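You operate a simulated robot arm through the tools that you are given. There is no shell and no other tool. Be economical: measure what you need, move in short steps, check, and stop when the job is done.

Carry out the task below with a simulated robot arm. There is one attempt and no reset: what you move stays moved.

TASK
Stack the cloth weight labelled "400 g" from the counter under the picture on top of the cloth weight that says "600 g". Then put the pod from the counter under the picture on top of the blue carton.
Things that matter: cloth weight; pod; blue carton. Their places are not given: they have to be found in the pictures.

It is judged by the outcome, as a careful person would: the job done as asked, and still so three seconds after it is handed in. It fails if anything else is knocked over, pushed out of place, dropped, spilled or broken.

THE ROBOT
A 7-joint arm with a two-finger parallel gripper, fixed in place. Base frame: the origin is at the foot of the arm, x ahead of it, y to its left, z up; the work surface is at about z = 0. Lengths are in m, angles in rad, forces in N, time in s.
With the tool pointing down near the work surface it reaches from about 0.24 to 0.62 m from the base axis. Its first joint turns from -1.152 to 1.152 rad. Payload 2.6 kg.
Tool frame: the origin (TCP) lies between the finger pads and is the grasp point; the fingertips stand 0.03 m ahead of it; z points along the fingers, y is the line along which they close. The gripper opens to 0.094 m. The fingers are 0.028 m wide and 0.01 m thick; the gripper's body (0.05 by 0.096 m) begins 0.055 m behind the TCP.
Orientation is that of the tool frame in the base frame, as [roll, pitch, yaw] about the fixed x, y, z axes, in that order (R = Rz(yaw) Ry(pitch) Rx(roll)). With the fingers straight down and closing along the base's y, the tool's x points along the base's -x, its y along +y and its z along -z.

THE INTERFACE
- The arm moves only by the tool nudge_tool. Its argument "plan" is a list of rows, each an object (a shift or turn left out is 0, a gripper value left out holds the last) with "delta_pos": the shift along the tool's x, y, z in units of 500 mm (1.0 is 500 mm), a list of three; "rotation": the turn, a rotation vector about the tool's x, y, z in units of 45 degrees (1.0 is 45 degrees), a list of three; "claw": the finger opening in m, from 0 to 0.094. In form: [{"delta_pos": [dx, dy, dz], "rotation": [wx, wy, wz], "claw": claw}, ...]. A call has 1 to 20 rows; each row is the pose to reach, as a shift and turn from the pose commanded when the call began, along the tool's axes at that moment. A call with a number of a shift or a turn outside -1 to 1 is refused whole. A row lasts 0.2 s, in which the tool goes at most 0.05 m and 0.15 rad; a call with a longer step from one row to the next is refused whole, and so is a gripper value outside its range. A pose out of reach is approached as far as the arm can. The call stops where the force on the tool passes 40 N (or 10 N more than at its start, if that is more) or the arm is blocked; 0.2 s more then pass. The fingers move at their own pace (about 0.072 m/s each) and stop on an object; they squeeze with about 23 N. The grip force told is the motor's: it shows also when the fingers shut on nothing. Time passes only in rows, and 0.2 s behind the last, so rows that repeat a pose let the fingers close. It gives the time, the measured TCP pose, the force on the tool (base axes), the opening and the grip force at its end, in the units of the frame above (readings bear some noise).
- Cameras (640 x 400 px; columns grow to the right, rows downward): "scene" is fixed at [0.0416, 0.4109, 0.5802]; the picture's right is [-0.85, -0.52, 0.00], its down [-0.22, 0.37, -0.90] and it looks along [0.47, -0.77, -0.43] (base axes); focal length 358 px, centre (320, 200). "wrist" rides on the gripper at [-0.037, 0, -0.058] in the tool frame; the picture's right is [0.00, -1.00, 0.00], its down [0.97, 0.00, -0.24] and it looks along [0.24, 0.00, 0.97] (tool axes); focal length 218 px, centre (320, 200).
- snapshot(camera): a new picture of that camera. No time passes.
- measure_at(camera, pixels): for up to 12 pixels [column, row] of the newest picture of that camera ("zoom" is the newest enlarged one), the place [x, y, z] in the base frame of the surface seen there, good to about 0.003 m, but the place of the scene camera against the robot may be out by one fixed shift of up to 0.025 m in any direction. No time passes.
- inspect(camera, box): a new picture of the part [left, top, right, bottom] of that camera's present view, enlarged. No time passes.
- sign_off(): hands the job in; it is judged then, once.

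Work in short steps. Measure before you move; look again where a grasp or a placing could have gone wrong, and mend it. You have 80 turns and 34 pictures in all, the two below and enlarged ones among them. Open the gripper and draw the arm clear of the work before you hand the job in, unless the task says otherwise; then end with one line.

The tools are called as a command line: name --argument value ..., lists and objects as JSON in quotes. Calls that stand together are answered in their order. nudge_tool: Moves the arm, as the interface text tells. Its arguments: {"type":"object","properties":{"plan":{"type":"array","items":{"type":"object","properties":{"delta_pos":{"type":"array","items":{"type":"number"}},"rotation":{"type":"array","items":{"type":"number"}},"claw":{"type":"number"}}}}},"required":["plan"]} The other tools are called the same way: snapshot (camera) takes a picture; measure_at (camera, pixels) gives the place of the surface under pixels of a picture; inspect (camera, box) takes an enlarged picture of a part of a camera's view; sign_off () hands the job in.

At the start:

```text
t: 0.0
eef_pos: [0.2717, -0.2843, 0.3707]
tcp_rot: [-3.141, 0.0, 3.141]
ft_force: [0.1, 0.4, -0.1]
grip_width: 0.094
grip_force: 0.1
```

scene: 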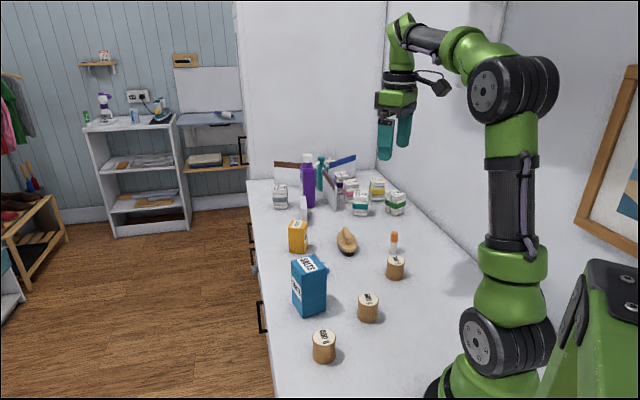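
wrist: 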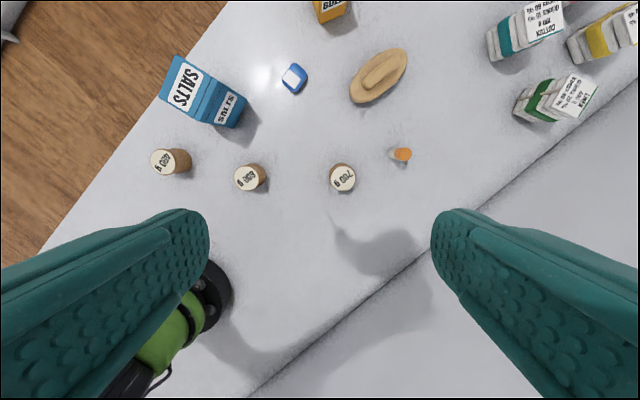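

The wrist view shows three cloth weights near (170,161), (250,177) and (342,177), a blue carton at (203,92) and a small blue pod at (294,77). I enlarge to read the labels.

inspect --camera "wrist" --box '[130, 40, 430, 228]'

inspect --camera "scene" --box '[250, 150, 450, 275]'

measure_at --camera "wrist" --pixels '[[163, 161], [246, 178], [342, 178], [294, 77], [185, 86], [228, 107], [300, 120], [205, 180], [170, 60], [242, 95]]'

```text
2.13 times, centred on (280, 134) of wrist
```

zoom: 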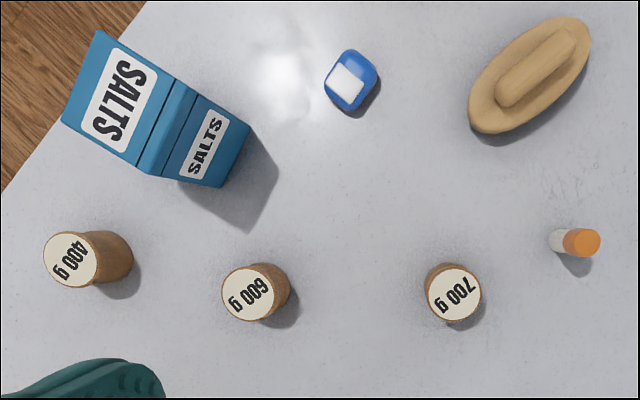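

```text
3.20 times, centred on (350, 212) of scene
```

zoom: 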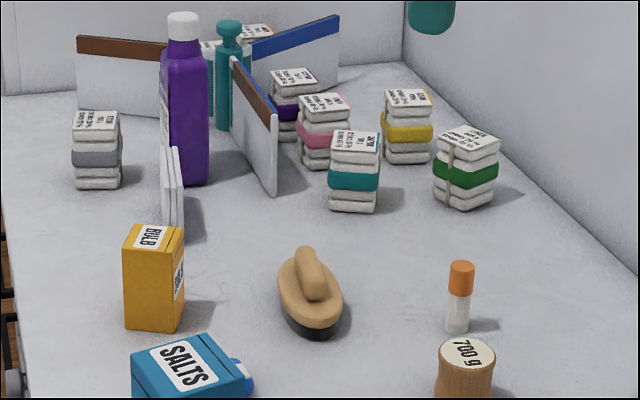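

```text
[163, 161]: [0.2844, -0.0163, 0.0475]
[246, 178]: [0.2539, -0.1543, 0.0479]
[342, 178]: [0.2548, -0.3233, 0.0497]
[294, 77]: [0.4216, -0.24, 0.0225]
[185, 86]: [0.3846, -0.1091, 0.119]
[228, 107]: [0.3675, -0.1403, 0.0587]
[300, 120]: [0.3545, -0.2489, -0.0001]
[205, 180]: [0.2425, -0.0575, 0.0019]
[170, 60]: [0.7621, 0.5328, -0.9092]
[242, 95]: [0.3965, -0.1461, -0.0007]
```

The weights are 400 g at about (0.284,-0.016), 600 g at (0.254,-0.154); the pod is at (0.42,-0.24) and the carton's top is at z about 0.119. I move above the 400 g weight at z about 0.2 for a closer look.

nudge_tool --plan '[{"delta_pos": [-0.0034, 0.0766, 0.0486], "claw": 0.094}, {"delta_pos": [-0.0068, 0.1532, 0.0972]}, {"delta_pos": [-0.0102, 0.2298, 0.1458]}, {"delta_pos": [-0.0136, 0.3064, 0.1944]}, {"delta_pos": [-0.017, 0.383, 0.243]}, {"delta_pos": [-0.0204, 0.4596, 0.2916]}, {"delta_pos": [-0.024, 0.536, 0.34]}, {"delta_pos": [-0.024, 0.536, 0.34]}]'

snapshot --camera "wrist"

```text
t: 1.8
eef_pos: [0.2826, -0.0176, 0.2036]
tcp_rot: [-3.141, -0.001, 3.141]
ft_force: [0.3, -0.5, 0.2]
grip_width: 0.0937
grip_force: 0.1
```

```text
29 pictures are left
```

wrist: 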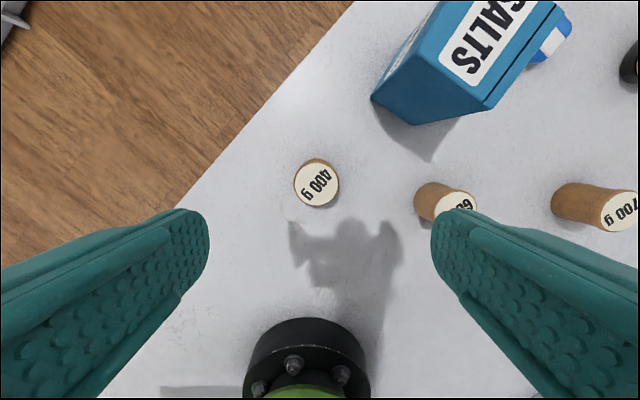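

The 400 g weight's top is at (317,185) in the wrist view. I measure its edges and the 600 g and carton points.

measure_at --camera "wrist" --pixels '[[317, 186], [298, 186], [335, 186], [317, 169], [317, 204], [453, 202], [462, 200], [440, 55], [487, 105], [550, 10], [390, 60], [430, 105]]'

```text
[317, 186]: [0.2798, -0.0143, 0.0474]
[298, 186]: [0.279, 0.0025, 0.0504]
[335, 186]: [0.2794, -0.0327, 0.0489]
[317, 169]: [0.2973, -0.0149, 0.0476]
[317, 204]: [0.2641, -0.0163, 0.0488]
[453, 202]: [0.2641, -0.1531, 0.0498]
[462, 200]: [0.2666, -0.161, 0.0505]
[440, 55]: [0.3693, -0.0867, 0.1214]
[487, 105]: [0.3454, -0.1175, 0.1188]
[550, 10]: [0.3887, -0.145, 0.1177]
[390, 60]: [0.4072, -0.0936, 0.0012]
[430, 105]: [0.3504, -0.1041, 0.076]
```

The 400 g weight's centre is about (0.281,-0.015), diameter about 0.04, top 0.048. I descend to z about 0.037 and close.

nudge_tool --plan '[{"delta_pos": [0.003, 0.005, 0.09]}, {"delta_pos": [0.003, 0.005, 0.18]}, {"delta_pos": [0.003, 0.005, 0.26]}, {"delta_pos": [0.003, 0.005, 0.31]}, {"delta_pos": [0.003, 0.005, 0.332]}, {"delta_pos": [0.003, 0.005, 0.332]}, {"delta_pos": [0.003, 0.005, 0.332], "claw": 0.02}, {"delta_pos": [0.003, 0.005, 0.332]}, {"delta_pos": [0.003, 0.005, 0.332]}, {"delta_pos": [0.003, 0.005, 0.332]}, {"delta_pos": [0.003, 0.005, 0.332]}]'

```text
t: 4.2
eef_pos: [0.2827, -0.0142, 0.0343]
tcp_rot: [-3.141, 0.001, 3.141]
ft_force: [0.0, 0.2, -0.4]
grip_width: 0.0457
grip_force: 22.6
```

Gripped at 0.0457 width with 22.6 N. I lift about 0.13 m and take a look.

nudge_tool --plan '[{"delta_pos": [0, 0, -0.04]}, {"delta_pos": [0, 0, -0.12]}, {"delta_pos": [0, 0, -0.2]}, {"delta_pos": [0, 0, -0.27]}, {"delta_pos": [0, -0.09, -0.27]}, {"delta_pos": [0, -0.16, -0.27]}, {"delta_pos": [0, -0.16, -0.27]}]'

snapshot --camera "wrist"

```text
t: 5.8
eef_pos: [0.2846, -0.0932, 0.1677]
tcp_rot: [-3.141, 0.001, 3.141]
ft_force: [0.5, -0.7, -4.2]
grip_width: 0.0454
grip_force: 22.9
```

```text
28 pictures are left
```

wrist: 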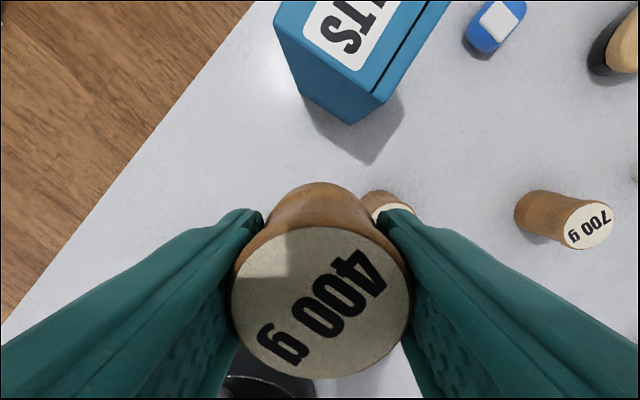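

The held weight hides the 600 g weight (only its edge at (385,205)). I move back 0.05 m in +y and look again to measure it exactly.

nudge_tool --plan '[{"delta_pos": [0, 0.08, -0.04]}, {"delta_pos": [0, 0.12, -0.06]}, {"delta_pos": [0, 0.12, -0.06]}]'

snapshot --camera "wrist"

snapshot --camera "scene"

```text
t: 6.6
eef_pos: [0.2869, -0.034, 0.1984]
tcp_rot: [3.14, 0.0, 3.141]
ft_force: [0.4, 0.2, -3.5]
grip_width: 0.0453
grip_force: 22.5
```

```text
27 pictures are left
```

wrist: 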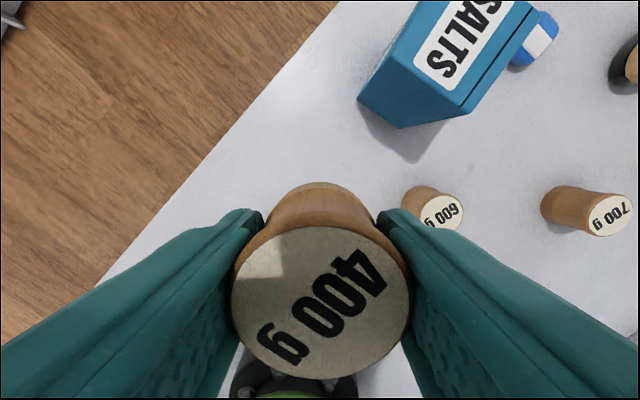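

```text
26 pictures are left
```

scene: 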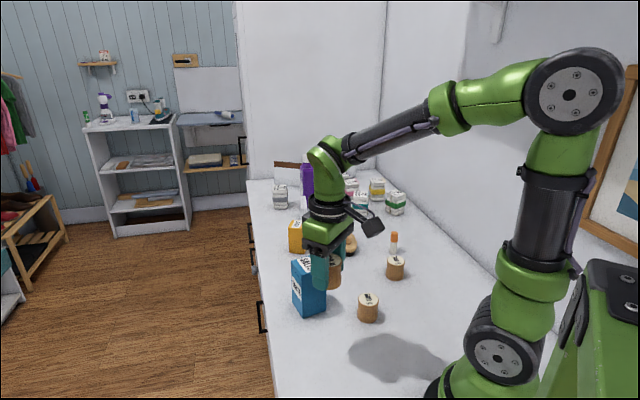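

The 600 g top is visible at (442,212), with edges from (421,212) to (463,212). I measure it, the 400 g top in hand, and scene points.

measure_at --camera "wrist" --pixels '[[442, 212], [424, 212], [462, 208], [445, 195], [455, 225], [430, 222], [320, 235], [320, 300], [320, 372], [240, 300], [405, 300]]'

inspect --camera "scene" --box '[270, 220, 430, 340]'

measure_at --camera "scene" --pixels '[[368, 300], [368, 294], [368, 307], [396, 262]]'

```text
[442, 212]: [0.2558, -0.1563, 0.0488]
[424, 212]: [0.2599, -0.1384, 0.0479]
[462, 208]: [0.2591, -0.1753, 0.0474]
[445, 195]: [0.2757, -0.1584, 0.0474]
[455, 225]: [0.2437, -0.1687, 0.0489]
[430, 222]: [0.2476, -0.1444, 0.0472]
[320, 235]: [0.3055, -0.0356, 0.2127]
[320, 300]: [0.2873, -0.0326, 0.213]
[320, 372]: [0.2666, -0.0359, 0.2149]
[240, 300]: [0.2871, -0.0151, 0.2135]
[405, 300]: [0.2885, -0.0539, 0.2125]
```

```text
3.33 times, centred on (350, 280) of scene
```

zoom: 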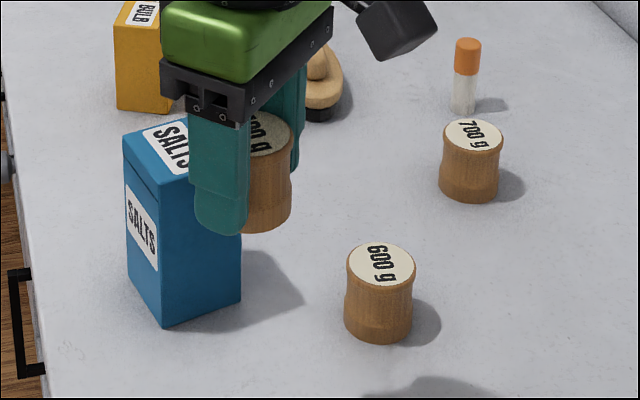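

```text
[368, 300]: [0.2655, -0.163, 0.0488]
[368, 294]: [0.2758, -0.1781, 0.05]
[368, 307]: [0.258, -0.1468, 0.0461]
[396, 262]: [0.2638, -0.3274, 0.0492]
```

The 600 g centre is about (0.256,-0.156), top 0.048; the held weight's centre is at (0.2865,-0.0345) with its bottom at 0.165. I shift by (-0.0305,-0.1215) and go down to just 2–3 cm above.

nudge_tool --plan '[{"delta_pos": [0.016, -0.065, 0]}, {"delta_pos": [0.032, -0.13, 0]}, {"delta_pos": [0.048, -0.195, 0.0]}, {"delta_pos": [0.061, -0.243, 0.04]}, {"delta_pos": [0.061, -0.243, 0.11]}, {"delta_pos": [0.061, -0.243, 0.17]}, {"delta_pos": [0.061, -0.243, 0.18]}, {"delta_pos": [0.061, -0.243, 0.18]}]'

inspect --camera "scene" --box '[290, 220, 450, 340]'

```text
t: 8.4
eef_pos: [0.2528, -0.1546, 0.1088]
tcp_rot: [-3.141, 0.0, -3.141]
ft_force: [-0.8, 0.3, -3.1]
grip_width: 0.0454
grip_force: 23.1
```

```text
3.33 times, centred on (370, 280) of scene
```

zoom: 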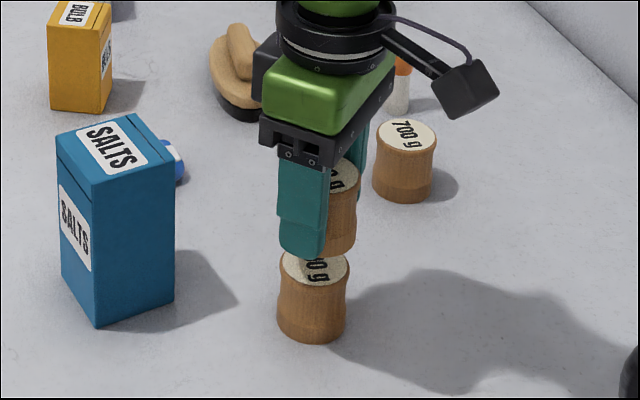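

I check the held weight's true place now and in relation to the 600 g weight from the scene view.

snapshot --camera "wrist"

measure_at --camera "wrist" --pixels '[[320, 235], [320, 300], [320, 372], [240, 300], [405, 300]]'

measure_at --camera "zoom" --pixels '[[283, 272], [347, 272], [316, 280], [315, 335], [344, 185], [345, 250], [356, 240], [350, 190]]'

```text
23 pictures are left
```

wrist: 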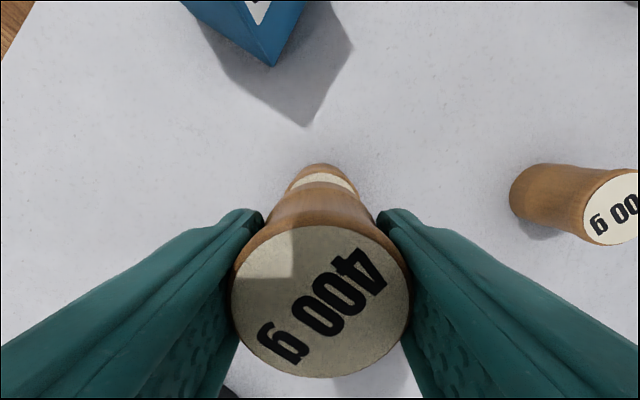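

```text
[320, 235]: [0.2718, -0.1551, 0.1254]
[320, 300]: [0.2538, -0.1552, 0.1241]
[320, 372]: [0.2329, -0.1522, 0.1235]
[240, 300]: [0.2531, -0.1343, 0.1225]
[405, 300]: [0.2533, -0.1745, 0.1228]
```

```text
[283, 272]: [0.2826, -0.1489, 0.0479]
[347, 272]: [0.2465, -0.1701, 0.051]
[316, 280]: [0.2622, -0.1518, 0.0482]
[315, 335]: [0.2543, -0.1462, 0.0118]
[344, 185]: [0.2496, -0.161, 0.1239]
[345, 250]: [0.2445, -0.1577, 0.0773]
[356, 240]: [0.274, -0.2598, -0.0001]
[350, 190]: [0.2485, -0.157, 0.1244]
```

Held centre is about (0.2525,-0.1545). I measure the visible far rim of the 600 g top, around (321,175), to compare.

measure_at --camera "wrist" --pixels '[[321, 175], [321, 180], [300, 183], [342, 182], [294, 189], [352, 189], [321, 171]]'

```text
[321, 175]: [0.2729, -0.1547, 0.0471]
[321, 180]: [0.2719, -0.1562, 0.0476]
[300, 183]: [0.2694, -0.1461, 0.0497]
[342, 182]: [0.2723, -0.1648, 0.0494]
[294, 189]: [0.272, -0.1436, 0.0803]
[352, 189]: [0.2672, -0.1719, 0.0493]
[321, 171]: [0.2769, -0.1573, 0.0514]
```

The 600 g weight's far rim is at x about 0.2755, so its centre is near (0.255,-0.156). I correct by (+0.002,-0.001) and lower the remaining ~0.027 m slowly.

nudge_tool --plan '[{"delta_pos": [-0.005, -0.002, 0.015]}, {"delta_pos": [-0.005, -0.002, 0.03]}, {"delta_pos": [-0.005, -0.002, 0.042]}, {"delta_pos": [-0.005, -0.002, 0.048]}, {"delta_pos": [-0.005, -0.002, 0.052]}, {"delta_pos": [-0.005, -0.002, 0.052]}]'

inspect --camera "scene" --box '[310, 230, 430, 330]'

```text
t: 9.8
eef_pos: [0.255, -0.1563, 0.0835]
tcp_rot: [3.14, 0.0, 3.141]
ft_force: [0.3, -0.1, -2.5]
grip_width: 0.0455
grip_force: 23.1
```

```text
4.00 times, centred on (370, 280) of scene
```

zoom: 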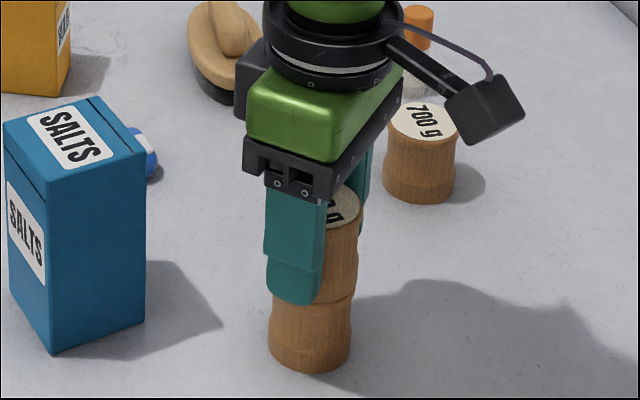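

It looks almost seated (force still -2.5 N). I lower 1 mm at a time.

nudge_tool --plan '[{"delta_pos": [0, 0, 0.002]}, {"delta_pos": [0, 0, 0.003]}, {"delta_pos": [0, 0, 0.003]}]'

```text
t: 10.6
eef_pos: [0.255, -0.158, 0.0816]
tcp_rot: [-3.141, 0.002, 3.138]
ft_force: [-6.4, 3.5, 19.9]
grip_width: 0.0458
grip_force: 22.9
```

Contact (about 20 N). I ease up 0.5 mm and open, then rise straight up.

nudge_tool --plan '[{"delta_pos": [0, 0, -0.0015]}, {"delta_pos": [0, 0, -0.0015]}, {"delta_pos": [0, 0, -0.0015], "claw": 0.06}, {"delta_pos": [0, 0, -0.0015], "claw": 0.094}, {"delta_pos": [0, 0, -0.0015]}, {"delta_pos": [0, 0, -0.0015]}, {"delta_pos": [0, 0, -0.04]}, {"delta_pos": [0, 0, -0.12]}, {"delta_pos": [0, 0, -0.2]}, {"delta_pos": [0, 0, -0.28]}, {"delta_pos": [0, 0, -0.3]}]'

inspect --camera "scene" --box '[270, 220, 430, 340]'

snapshot --camera "wrist"

```text
t: 13.0
eef_pos: [0.2567, -0.16, 0.2308]
tcp_rot: [3.141, 0.0, 3.141]
ft_force: [0.6, 0.4, -0.2]
grip_width: 0.094
grip_force: 0.1
```

```text
3.33 times, centred on (350, 280) of scene
```

zoom: 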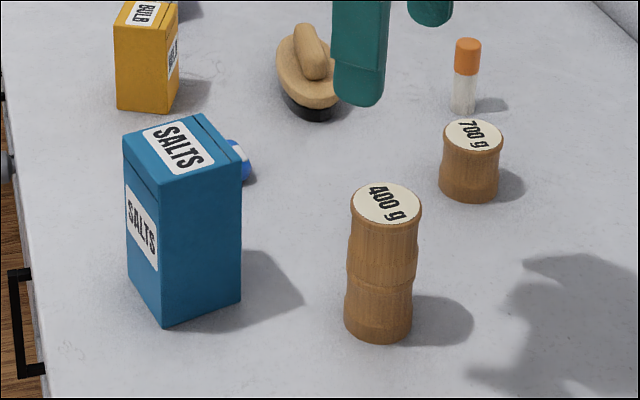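

```text
20 pictures are left
```

wrist: 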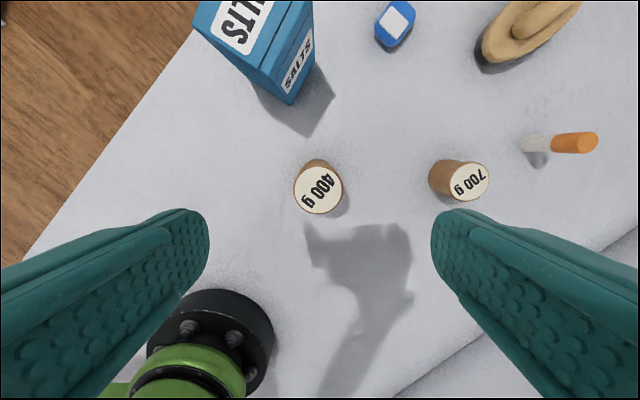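

The 400 g weight stands squarely on the 600 g one. Next I move above the pod (wrist (395,22)), staying high.

nudge_tool --plan '[{"delta_pos": [-0.06, -0.033, 0]}, {"delta_pos": [-0.13, -0.066, 0]}, {"delta_pos": [-0.2, -0.1, 0]}, {"delta_pos": [-0.27, -0.133, 0]}, {"delta_pos": [-0.32, -0.16, 0.0]}, {"delta_pos": [-0.32, -0.16, 0.0]}]'

snapshot --camera "wrist"

```text
t: 14.4
eef_pos: [0.4129, -0.236, 0.232]
tcp_rot: [3.141, 0.0, 3.141]
ft_force: [0.0, 0.6, -0.1]
grip_width: 0.094
grip_force: 0.0
```

```text
19 pictures are left
```

wrist: 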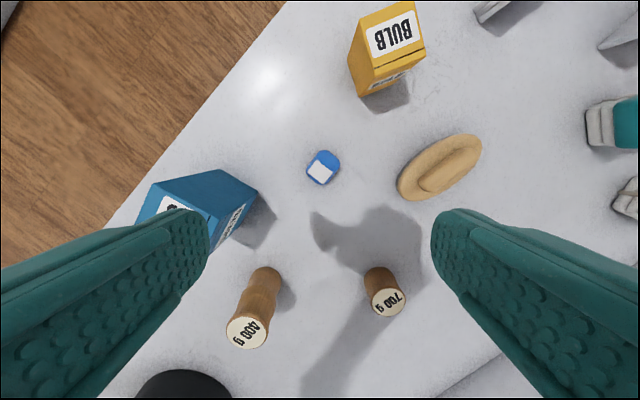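

Zooming on the pod at (322,168) and measuring around it.

inspect --camera "wrist" --box '[130, 90, 490, 315]'

measure_at --camera "wrist" --pixels '[[322, 168], [311, 160], [325, 153], [337, 164], [318, 182], [255, 192], [230, 230], [214, 173], [400, 185], [430, 150], [250, 220], [180, 208]]'

```text
1.78 times, centred on (310, 202) of wrist
```

zoom: 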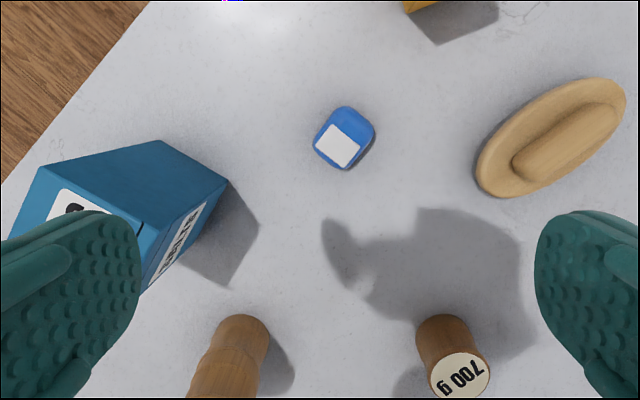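

```text
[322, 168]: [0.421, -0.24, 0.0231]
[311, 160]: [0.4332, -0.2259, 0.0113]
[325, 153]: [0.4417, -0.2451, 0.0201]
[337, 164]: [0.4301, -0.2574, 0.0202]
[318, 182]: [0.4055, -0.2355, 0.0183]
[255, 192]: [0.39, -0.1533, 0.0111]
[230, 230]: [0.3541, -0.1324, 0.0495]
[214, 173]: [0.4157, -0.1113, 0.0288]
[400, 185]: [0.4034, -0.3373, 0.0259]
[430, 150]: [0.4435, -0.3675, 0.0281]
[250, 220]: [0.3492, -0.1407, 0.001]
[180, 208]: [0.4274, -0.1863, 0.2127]
```

Pod centre is about (0.423,-0.241), height 0.023, its sides turned about 37°. I turn the tool +37° about its z and lower to about z 0.12 to check alignment.

nudge_tool --plan '[{"delta_pos": [-0.006, -0.003, 0.03], "rotation": [0, 0, 0.17]}, {"delta_pos": [-0.012, -0.006, 0.08], "rotation": [0, 0, 0.34]}, {"delta_pos": [-0.018, -0.01, 0.13], "rotation": [0, 0, 0.51]}, {"delta_pos": [-0.018, -0.01, 0.18], "rotation": [0, 0, 0.68]}, {"delta_pos": [-0.018, -0.01, 0.22], "rotation": [0, 0, 0.82]}, {"delta_pos": [-0.018, -0.01, 0.22], "rotation": [0, 0, 0.82]}, {"delta_pos": [-0.018, -0.01, 0.22], "rotation": [0, 0, 0.82]}]'

snapshot --camera "wrist"

```text
t: 16.0
eef_pos: [0.4254, -0.2407, 0.124]
tcp_rot: [-3.14, 0.0, 2.496]
ft_force: [-0.5, 0.0, 0.4]
grip_width: 0.094
grip_force: 0.0
```

```text
17 pictures are left
```

wrist: 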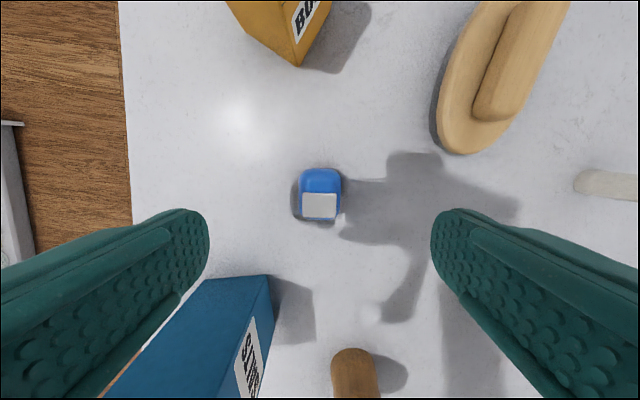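

The pod is well aligned at (320,195). The carton is close on the left, so I measure its edges and the pod before descending.

measure_at --camera "wrist" --pixels '[[320, 195], [300, 195], [340, 195], [320, 170], [320, 218], [266, 280], [205, 284], [266, 318], [248, 330], [235, 365], [140, 370], [272, 300]]'

```text
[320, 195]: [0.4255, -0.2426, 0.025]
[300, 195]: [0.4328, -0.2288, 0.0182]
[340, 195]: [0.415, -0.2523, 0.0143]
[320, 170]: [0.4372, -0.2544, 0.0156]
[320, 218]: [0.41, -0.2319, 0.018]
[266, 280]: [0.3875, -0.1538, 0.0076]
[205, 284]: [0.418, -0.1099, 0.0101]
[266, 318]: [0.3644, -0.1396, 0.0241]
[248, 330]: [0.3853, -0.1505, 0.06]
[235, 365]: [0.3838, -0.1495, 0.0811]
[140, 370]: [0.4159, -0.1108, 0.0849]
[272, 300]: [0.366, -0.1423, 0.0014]
```

The carton's nearest corner (0.387,-0.153) clears the gripper body by about 5 cm. I descend to z 0.034 and close on the pod.

nudge_tool --plan '[{"delta_pos": [0, 0, 0.07]}, {"delta_pos": [0, 0, 0.13]}, {"delta_pos": [0, 0, 0.165]}, {"delta_pos": [0, 0, 0.176]}, {"delta_pos": [0, 0, 0.176]}, {"delta_pos": [0, 0, 0.176], "claw": 0.02}, {"delta_pos": [0, 0, 0.176]}, {"delta_pos": [0, 0, 0.176]}, {"delta_pos": [0, 0, 0.176]}, {"delta_pos": [0, 0, 0.176]}, {"delta_pos": [0, 0, 0.176]}]'

```text
t: 18.4
eef_pos: [0.4256, -0.2412, 0.0323]
tcp_rot: [-3.14, 0.0, 2.498]
ft_force: [-0.6, 1.1, -0.3]
grip_width: 0.0329
grip_force: 22.8
```

The pod is gripped (width 0.033). I lift to about z 0.2 and look.

nudge_tool --plan '[{"delta_pos": [0, 0, -0.03]}, {"delta_pos": [0, 0, -0.1]}, {"delta_pos": [0, 0, -0.19]}, {"delta_pos": [0, 0, -0.28]}, {"delta_pos": [0, 0, -0.35]}, {"delta_pos": [0, 0, -0.36]}, {"delta_pos": [0, 0, -0.36]}]'

snapshot --camera "wrist"

inspect --camera "scene" --box '[270, 160, 430, 340]'

```text
t: 20.0
eef_pos: [0.4239, -0.2411, 0.2124]
tcp_rot: [-3.141, 0.001, 2.498]
ft_force: [-0.5, -0.4, -0.2]
grip_width: 0.0327
grip_force: 22.9
```

```text
16 pictures are left
```

wrist: 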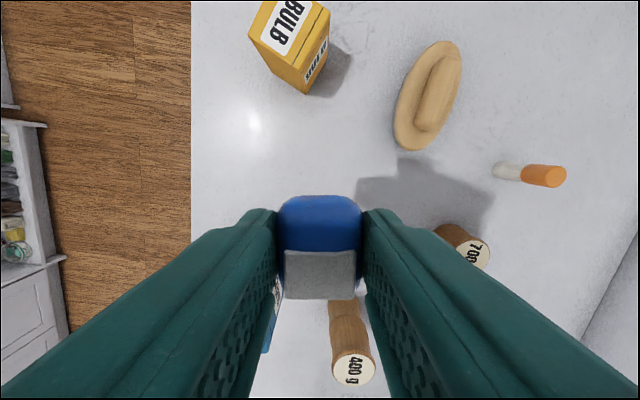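

```text
2.22 times, centred on (350, 250) of scene
```

zoom: 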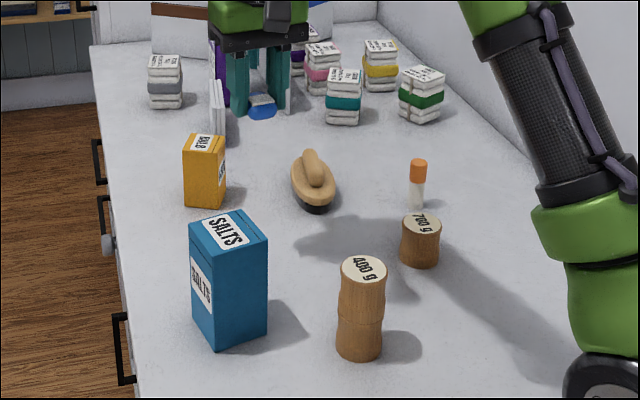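

I measure the carton's top corners in the zoomed scene view, plus the 400 g top as a reference for the scene camera's shift.

measure_at --camera "zoom" --pixels '[[193, 222], [229, 213], [265, 242], [231, 255], [228, 234], [210, 232], [250, 238], [363, 269], [363, 258], [363, 281], [343, 269], [383, 270]]'

```text
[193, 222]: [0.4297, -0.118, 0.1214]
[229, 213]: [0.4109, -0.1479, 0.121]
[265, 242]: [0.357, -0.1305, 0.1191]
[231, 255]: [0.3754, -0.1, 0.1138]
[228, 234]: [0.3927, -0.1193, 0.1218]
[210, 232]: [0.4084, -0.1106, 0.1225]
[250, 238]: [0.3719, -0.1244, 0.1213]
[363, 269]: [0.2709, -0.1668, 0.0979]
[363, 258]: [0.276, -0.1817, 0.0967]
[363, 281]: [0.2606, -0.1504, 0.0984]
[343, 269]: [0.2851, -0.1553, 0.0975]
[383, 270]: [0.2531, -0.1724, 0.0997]
```

The carton's top centre is about (0.381,-0.115) at z 0.12 (wrist and shift-corrected scene agree), turned like the pod. I move over it, staying about 2 cm above.

nudge_tool --plan '[{"delta_pos": [0.055, 0.038, 0]}, {"delta_pos": [0.11, 0.076, 0]}, {"delta_pos": [0.166, 0.114, 0]}, {"delta_pos": [0.2206, 0.1508, 0]}, {"delta_pos": [0.2206, 0.1508, 0.04]}, {"delta_pos": [0.2206, 0.1508, 0.07]}, {"delta_pos": [0.2206, 0.1508, 0.07]}, {"delta_pos": [0.2206, 0.1508, 0.07]}]'

inspect --camera "scene" --box '[250, 210, 410, 330]'

snapshot --camera "wrist"

```text
t: 21.8
eef_pos: [0.3813, -0.1143, 0.1777]
tcp_rot: [-3.14, 0.0, 2.498]
ft_force: [-0.6, -0.2, 0.1]
grip_width: 0.0325
grip_force: 23.0
```

```text
3.33 times, centred on (330, 270) of scene
```

zoom: 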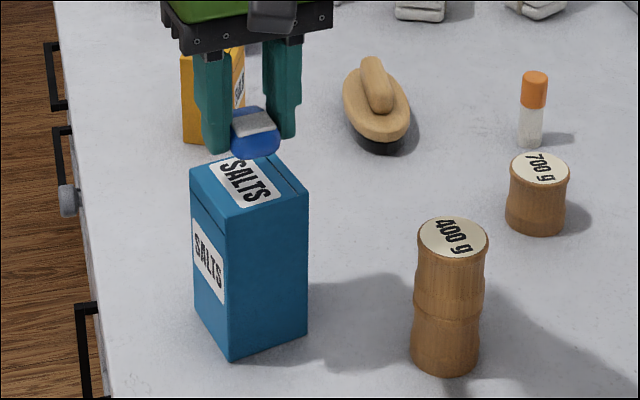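

```text
13 pictures are left
```

wrist: 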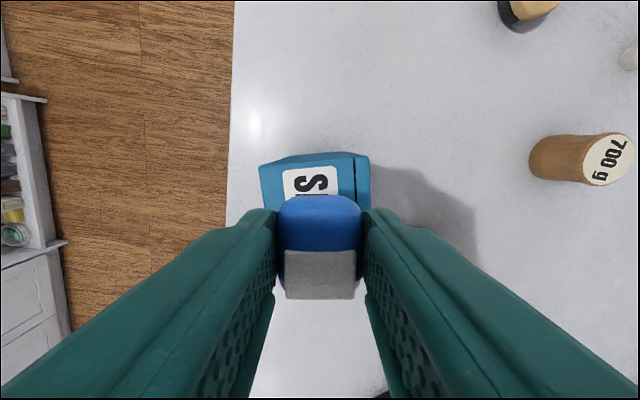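

I check the carton's visible far edge (row ~160) and the pod against each other.

measure_at --camera "wrist" --pixels '[[264, 170], [366, 160], [315, 158], [268, 205], [368, 203], [320, 200], [320, 275], [285, 255], [355, 255], [315, 168], [272, 162], [352, 165]]'

```text
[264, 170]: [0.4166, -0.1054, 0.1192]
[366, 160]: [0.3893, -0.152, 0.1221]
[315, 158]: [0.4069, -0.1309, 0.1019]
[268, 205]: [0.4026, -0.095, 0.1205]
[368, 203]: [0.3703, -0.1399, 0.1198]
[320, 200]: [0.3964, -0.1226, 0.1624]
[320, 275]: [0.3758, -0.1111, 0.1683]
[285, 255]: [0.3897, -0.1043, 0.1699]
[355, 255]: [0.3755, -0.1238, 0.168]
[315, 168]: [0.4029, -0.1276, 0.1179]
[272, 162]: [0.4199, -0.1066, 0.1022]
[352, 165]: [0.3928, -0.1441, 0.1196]
```

The pod sits centred over the top; its bottom is about 0.025 above. I lower 0.023 slowly and read the force.

nudge_tool --plan '[{"delta_pos": [0, 0, 0.015]}, {"delta_pos": [0, 0, 0.03]}, {"delta_pos": [0, 0, 0.04]}, {"delta_pos": [0, 0, 0.046]}, {"delta_pos": [0, 0, 0.046]}]'

inspect --camera "scene" --box '[280, 220, 360, 280]'

```text
t: 23.0
eef_pos: [0.3814, -0.1157, 0.1562]
tcp_rot: [-3.141, 0.001, 2.499]
ft_force: [0.4, -0.4, -0.6]
grip_width: 0.0327
grip_force: 22.5
```

```text
6.67 times, centred on (320, 250) of scene
```

zoom: 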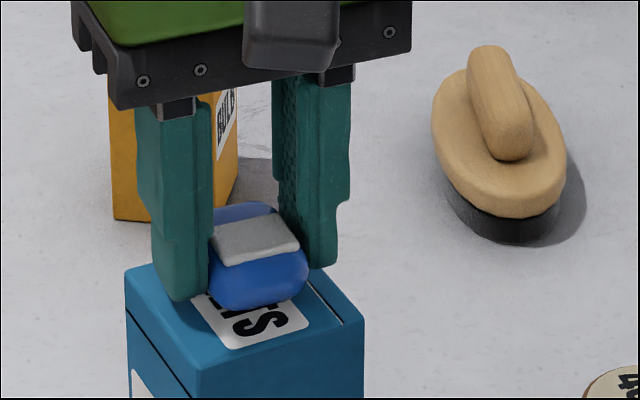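

No contact yet, the pod just above the top. I go down another 1 to 2 mm.

nudge_tool --plan '[{"delta_pos": [0, 0, 0.002]}, {"delta_pos": [0, 0, 0.003]}, {"delta_pos": [0, 0, 0.003]}]'

```text
t: 23.8
eef_pos: [0.3818, -0.1143, 0.1545]
tcp_rot: [-3.142, 0.0, 2.497]
ft_force: [0.1, -0.8, 0.0]
grip_width: 0.0329
grip_force: 22.9
```

nudge_tool --plan '[{"delta_pos": [0, 0, 0.002]}, {"delta_pos": [0, 0, 0.002]}]'

```text
t: 24.4
eef_pos: [0.3813, -0.1144, 0.1549]
tcp_rot: [-3.141, 0.0, 2.497]
ft_force: [-0.6, 0.0, -0.4]
grip_width: 0.0328
grip_force: 23.4
```

Still no contact force; another millimetre.

nudge_tool --plan '[{"delta_pos": [0, 0, 0.002]}, {"delta_pos": [0, 0, 0.002]}]'

inspect --camera "scene" --box '[280, 220, 360, 280]'

```text
t: 25.0
eef_pos: [0.382, -0.1152, 0.1543]
tcp_rot: [3.141, 0.0, 2.497]
ft_force: [-1.3, -0.3, 3.0]
grip_width: 0.0325
grip_force: 23.5
```

```text
6.67 times, centred on (320, 250) of scene
```

zoom: 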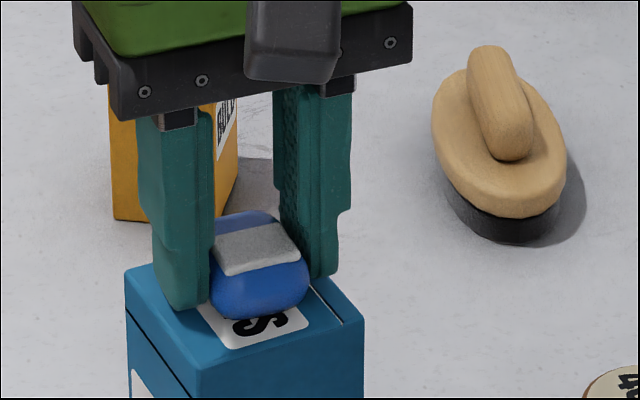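

Contact of about 3 N: the pod is on the carton. I open the fingers and rise straight up.

nudge_tool --plan '[{"delta_pos": [0, 0, 0], "claw": 0.045}, {"delta_pos": [0, 0, 0], "claw": 0.06}, {"delta_pos": [0, 0, 0], "claw": 0.08}, {"delta_pos": [0, 0, 0]}, {"delta_pos": [0, 0, -0.02]}, {"delta_pos": [0, 0, -0.08]}, {"delta_pos": [0, 0, -0.16]}, {"delta_pos": [0, 0, -0.24]}, {"delta_pos": [0, 0, -0.3]}, {"delta_pos": [0, 0, -0.3]}]'

snapshot --camera "scene"

snapshot --camera "wrist"

```text
t: 27.2
eef_pos: [0.3804, -0.1171, 0.3029]
tcp_rot: [3.141, 0.0, 2.497]
ft_force: [-0.3, -0.3, -0.3]
grip_width: 0.0801
grip_force: 0.0
```

```text
10 pictures are left
```

scene: 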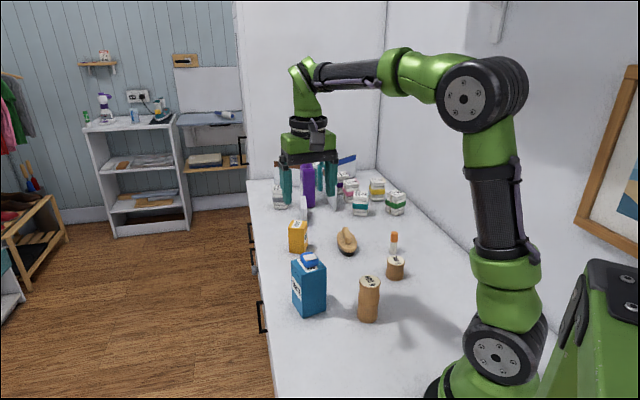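

```text
9 pictures are left
```

wrist: 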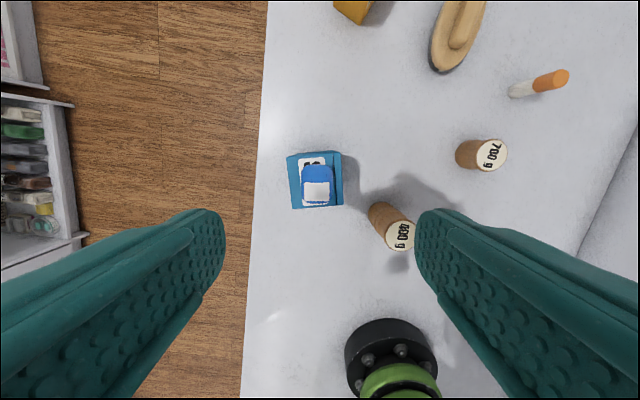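

Both pictures show the pod resting on the carton at (317,185) and the 400 g weight on the 600 g one; the gripper is open and 15 cm clear. I hand it in.

sign_off

```text
The job is handed in.
```

The 400 g cloth weight is stacked on the 600 g one and the pod is on top of the blue carton; the last pictures showed both standing steady and nothing else disturbed.
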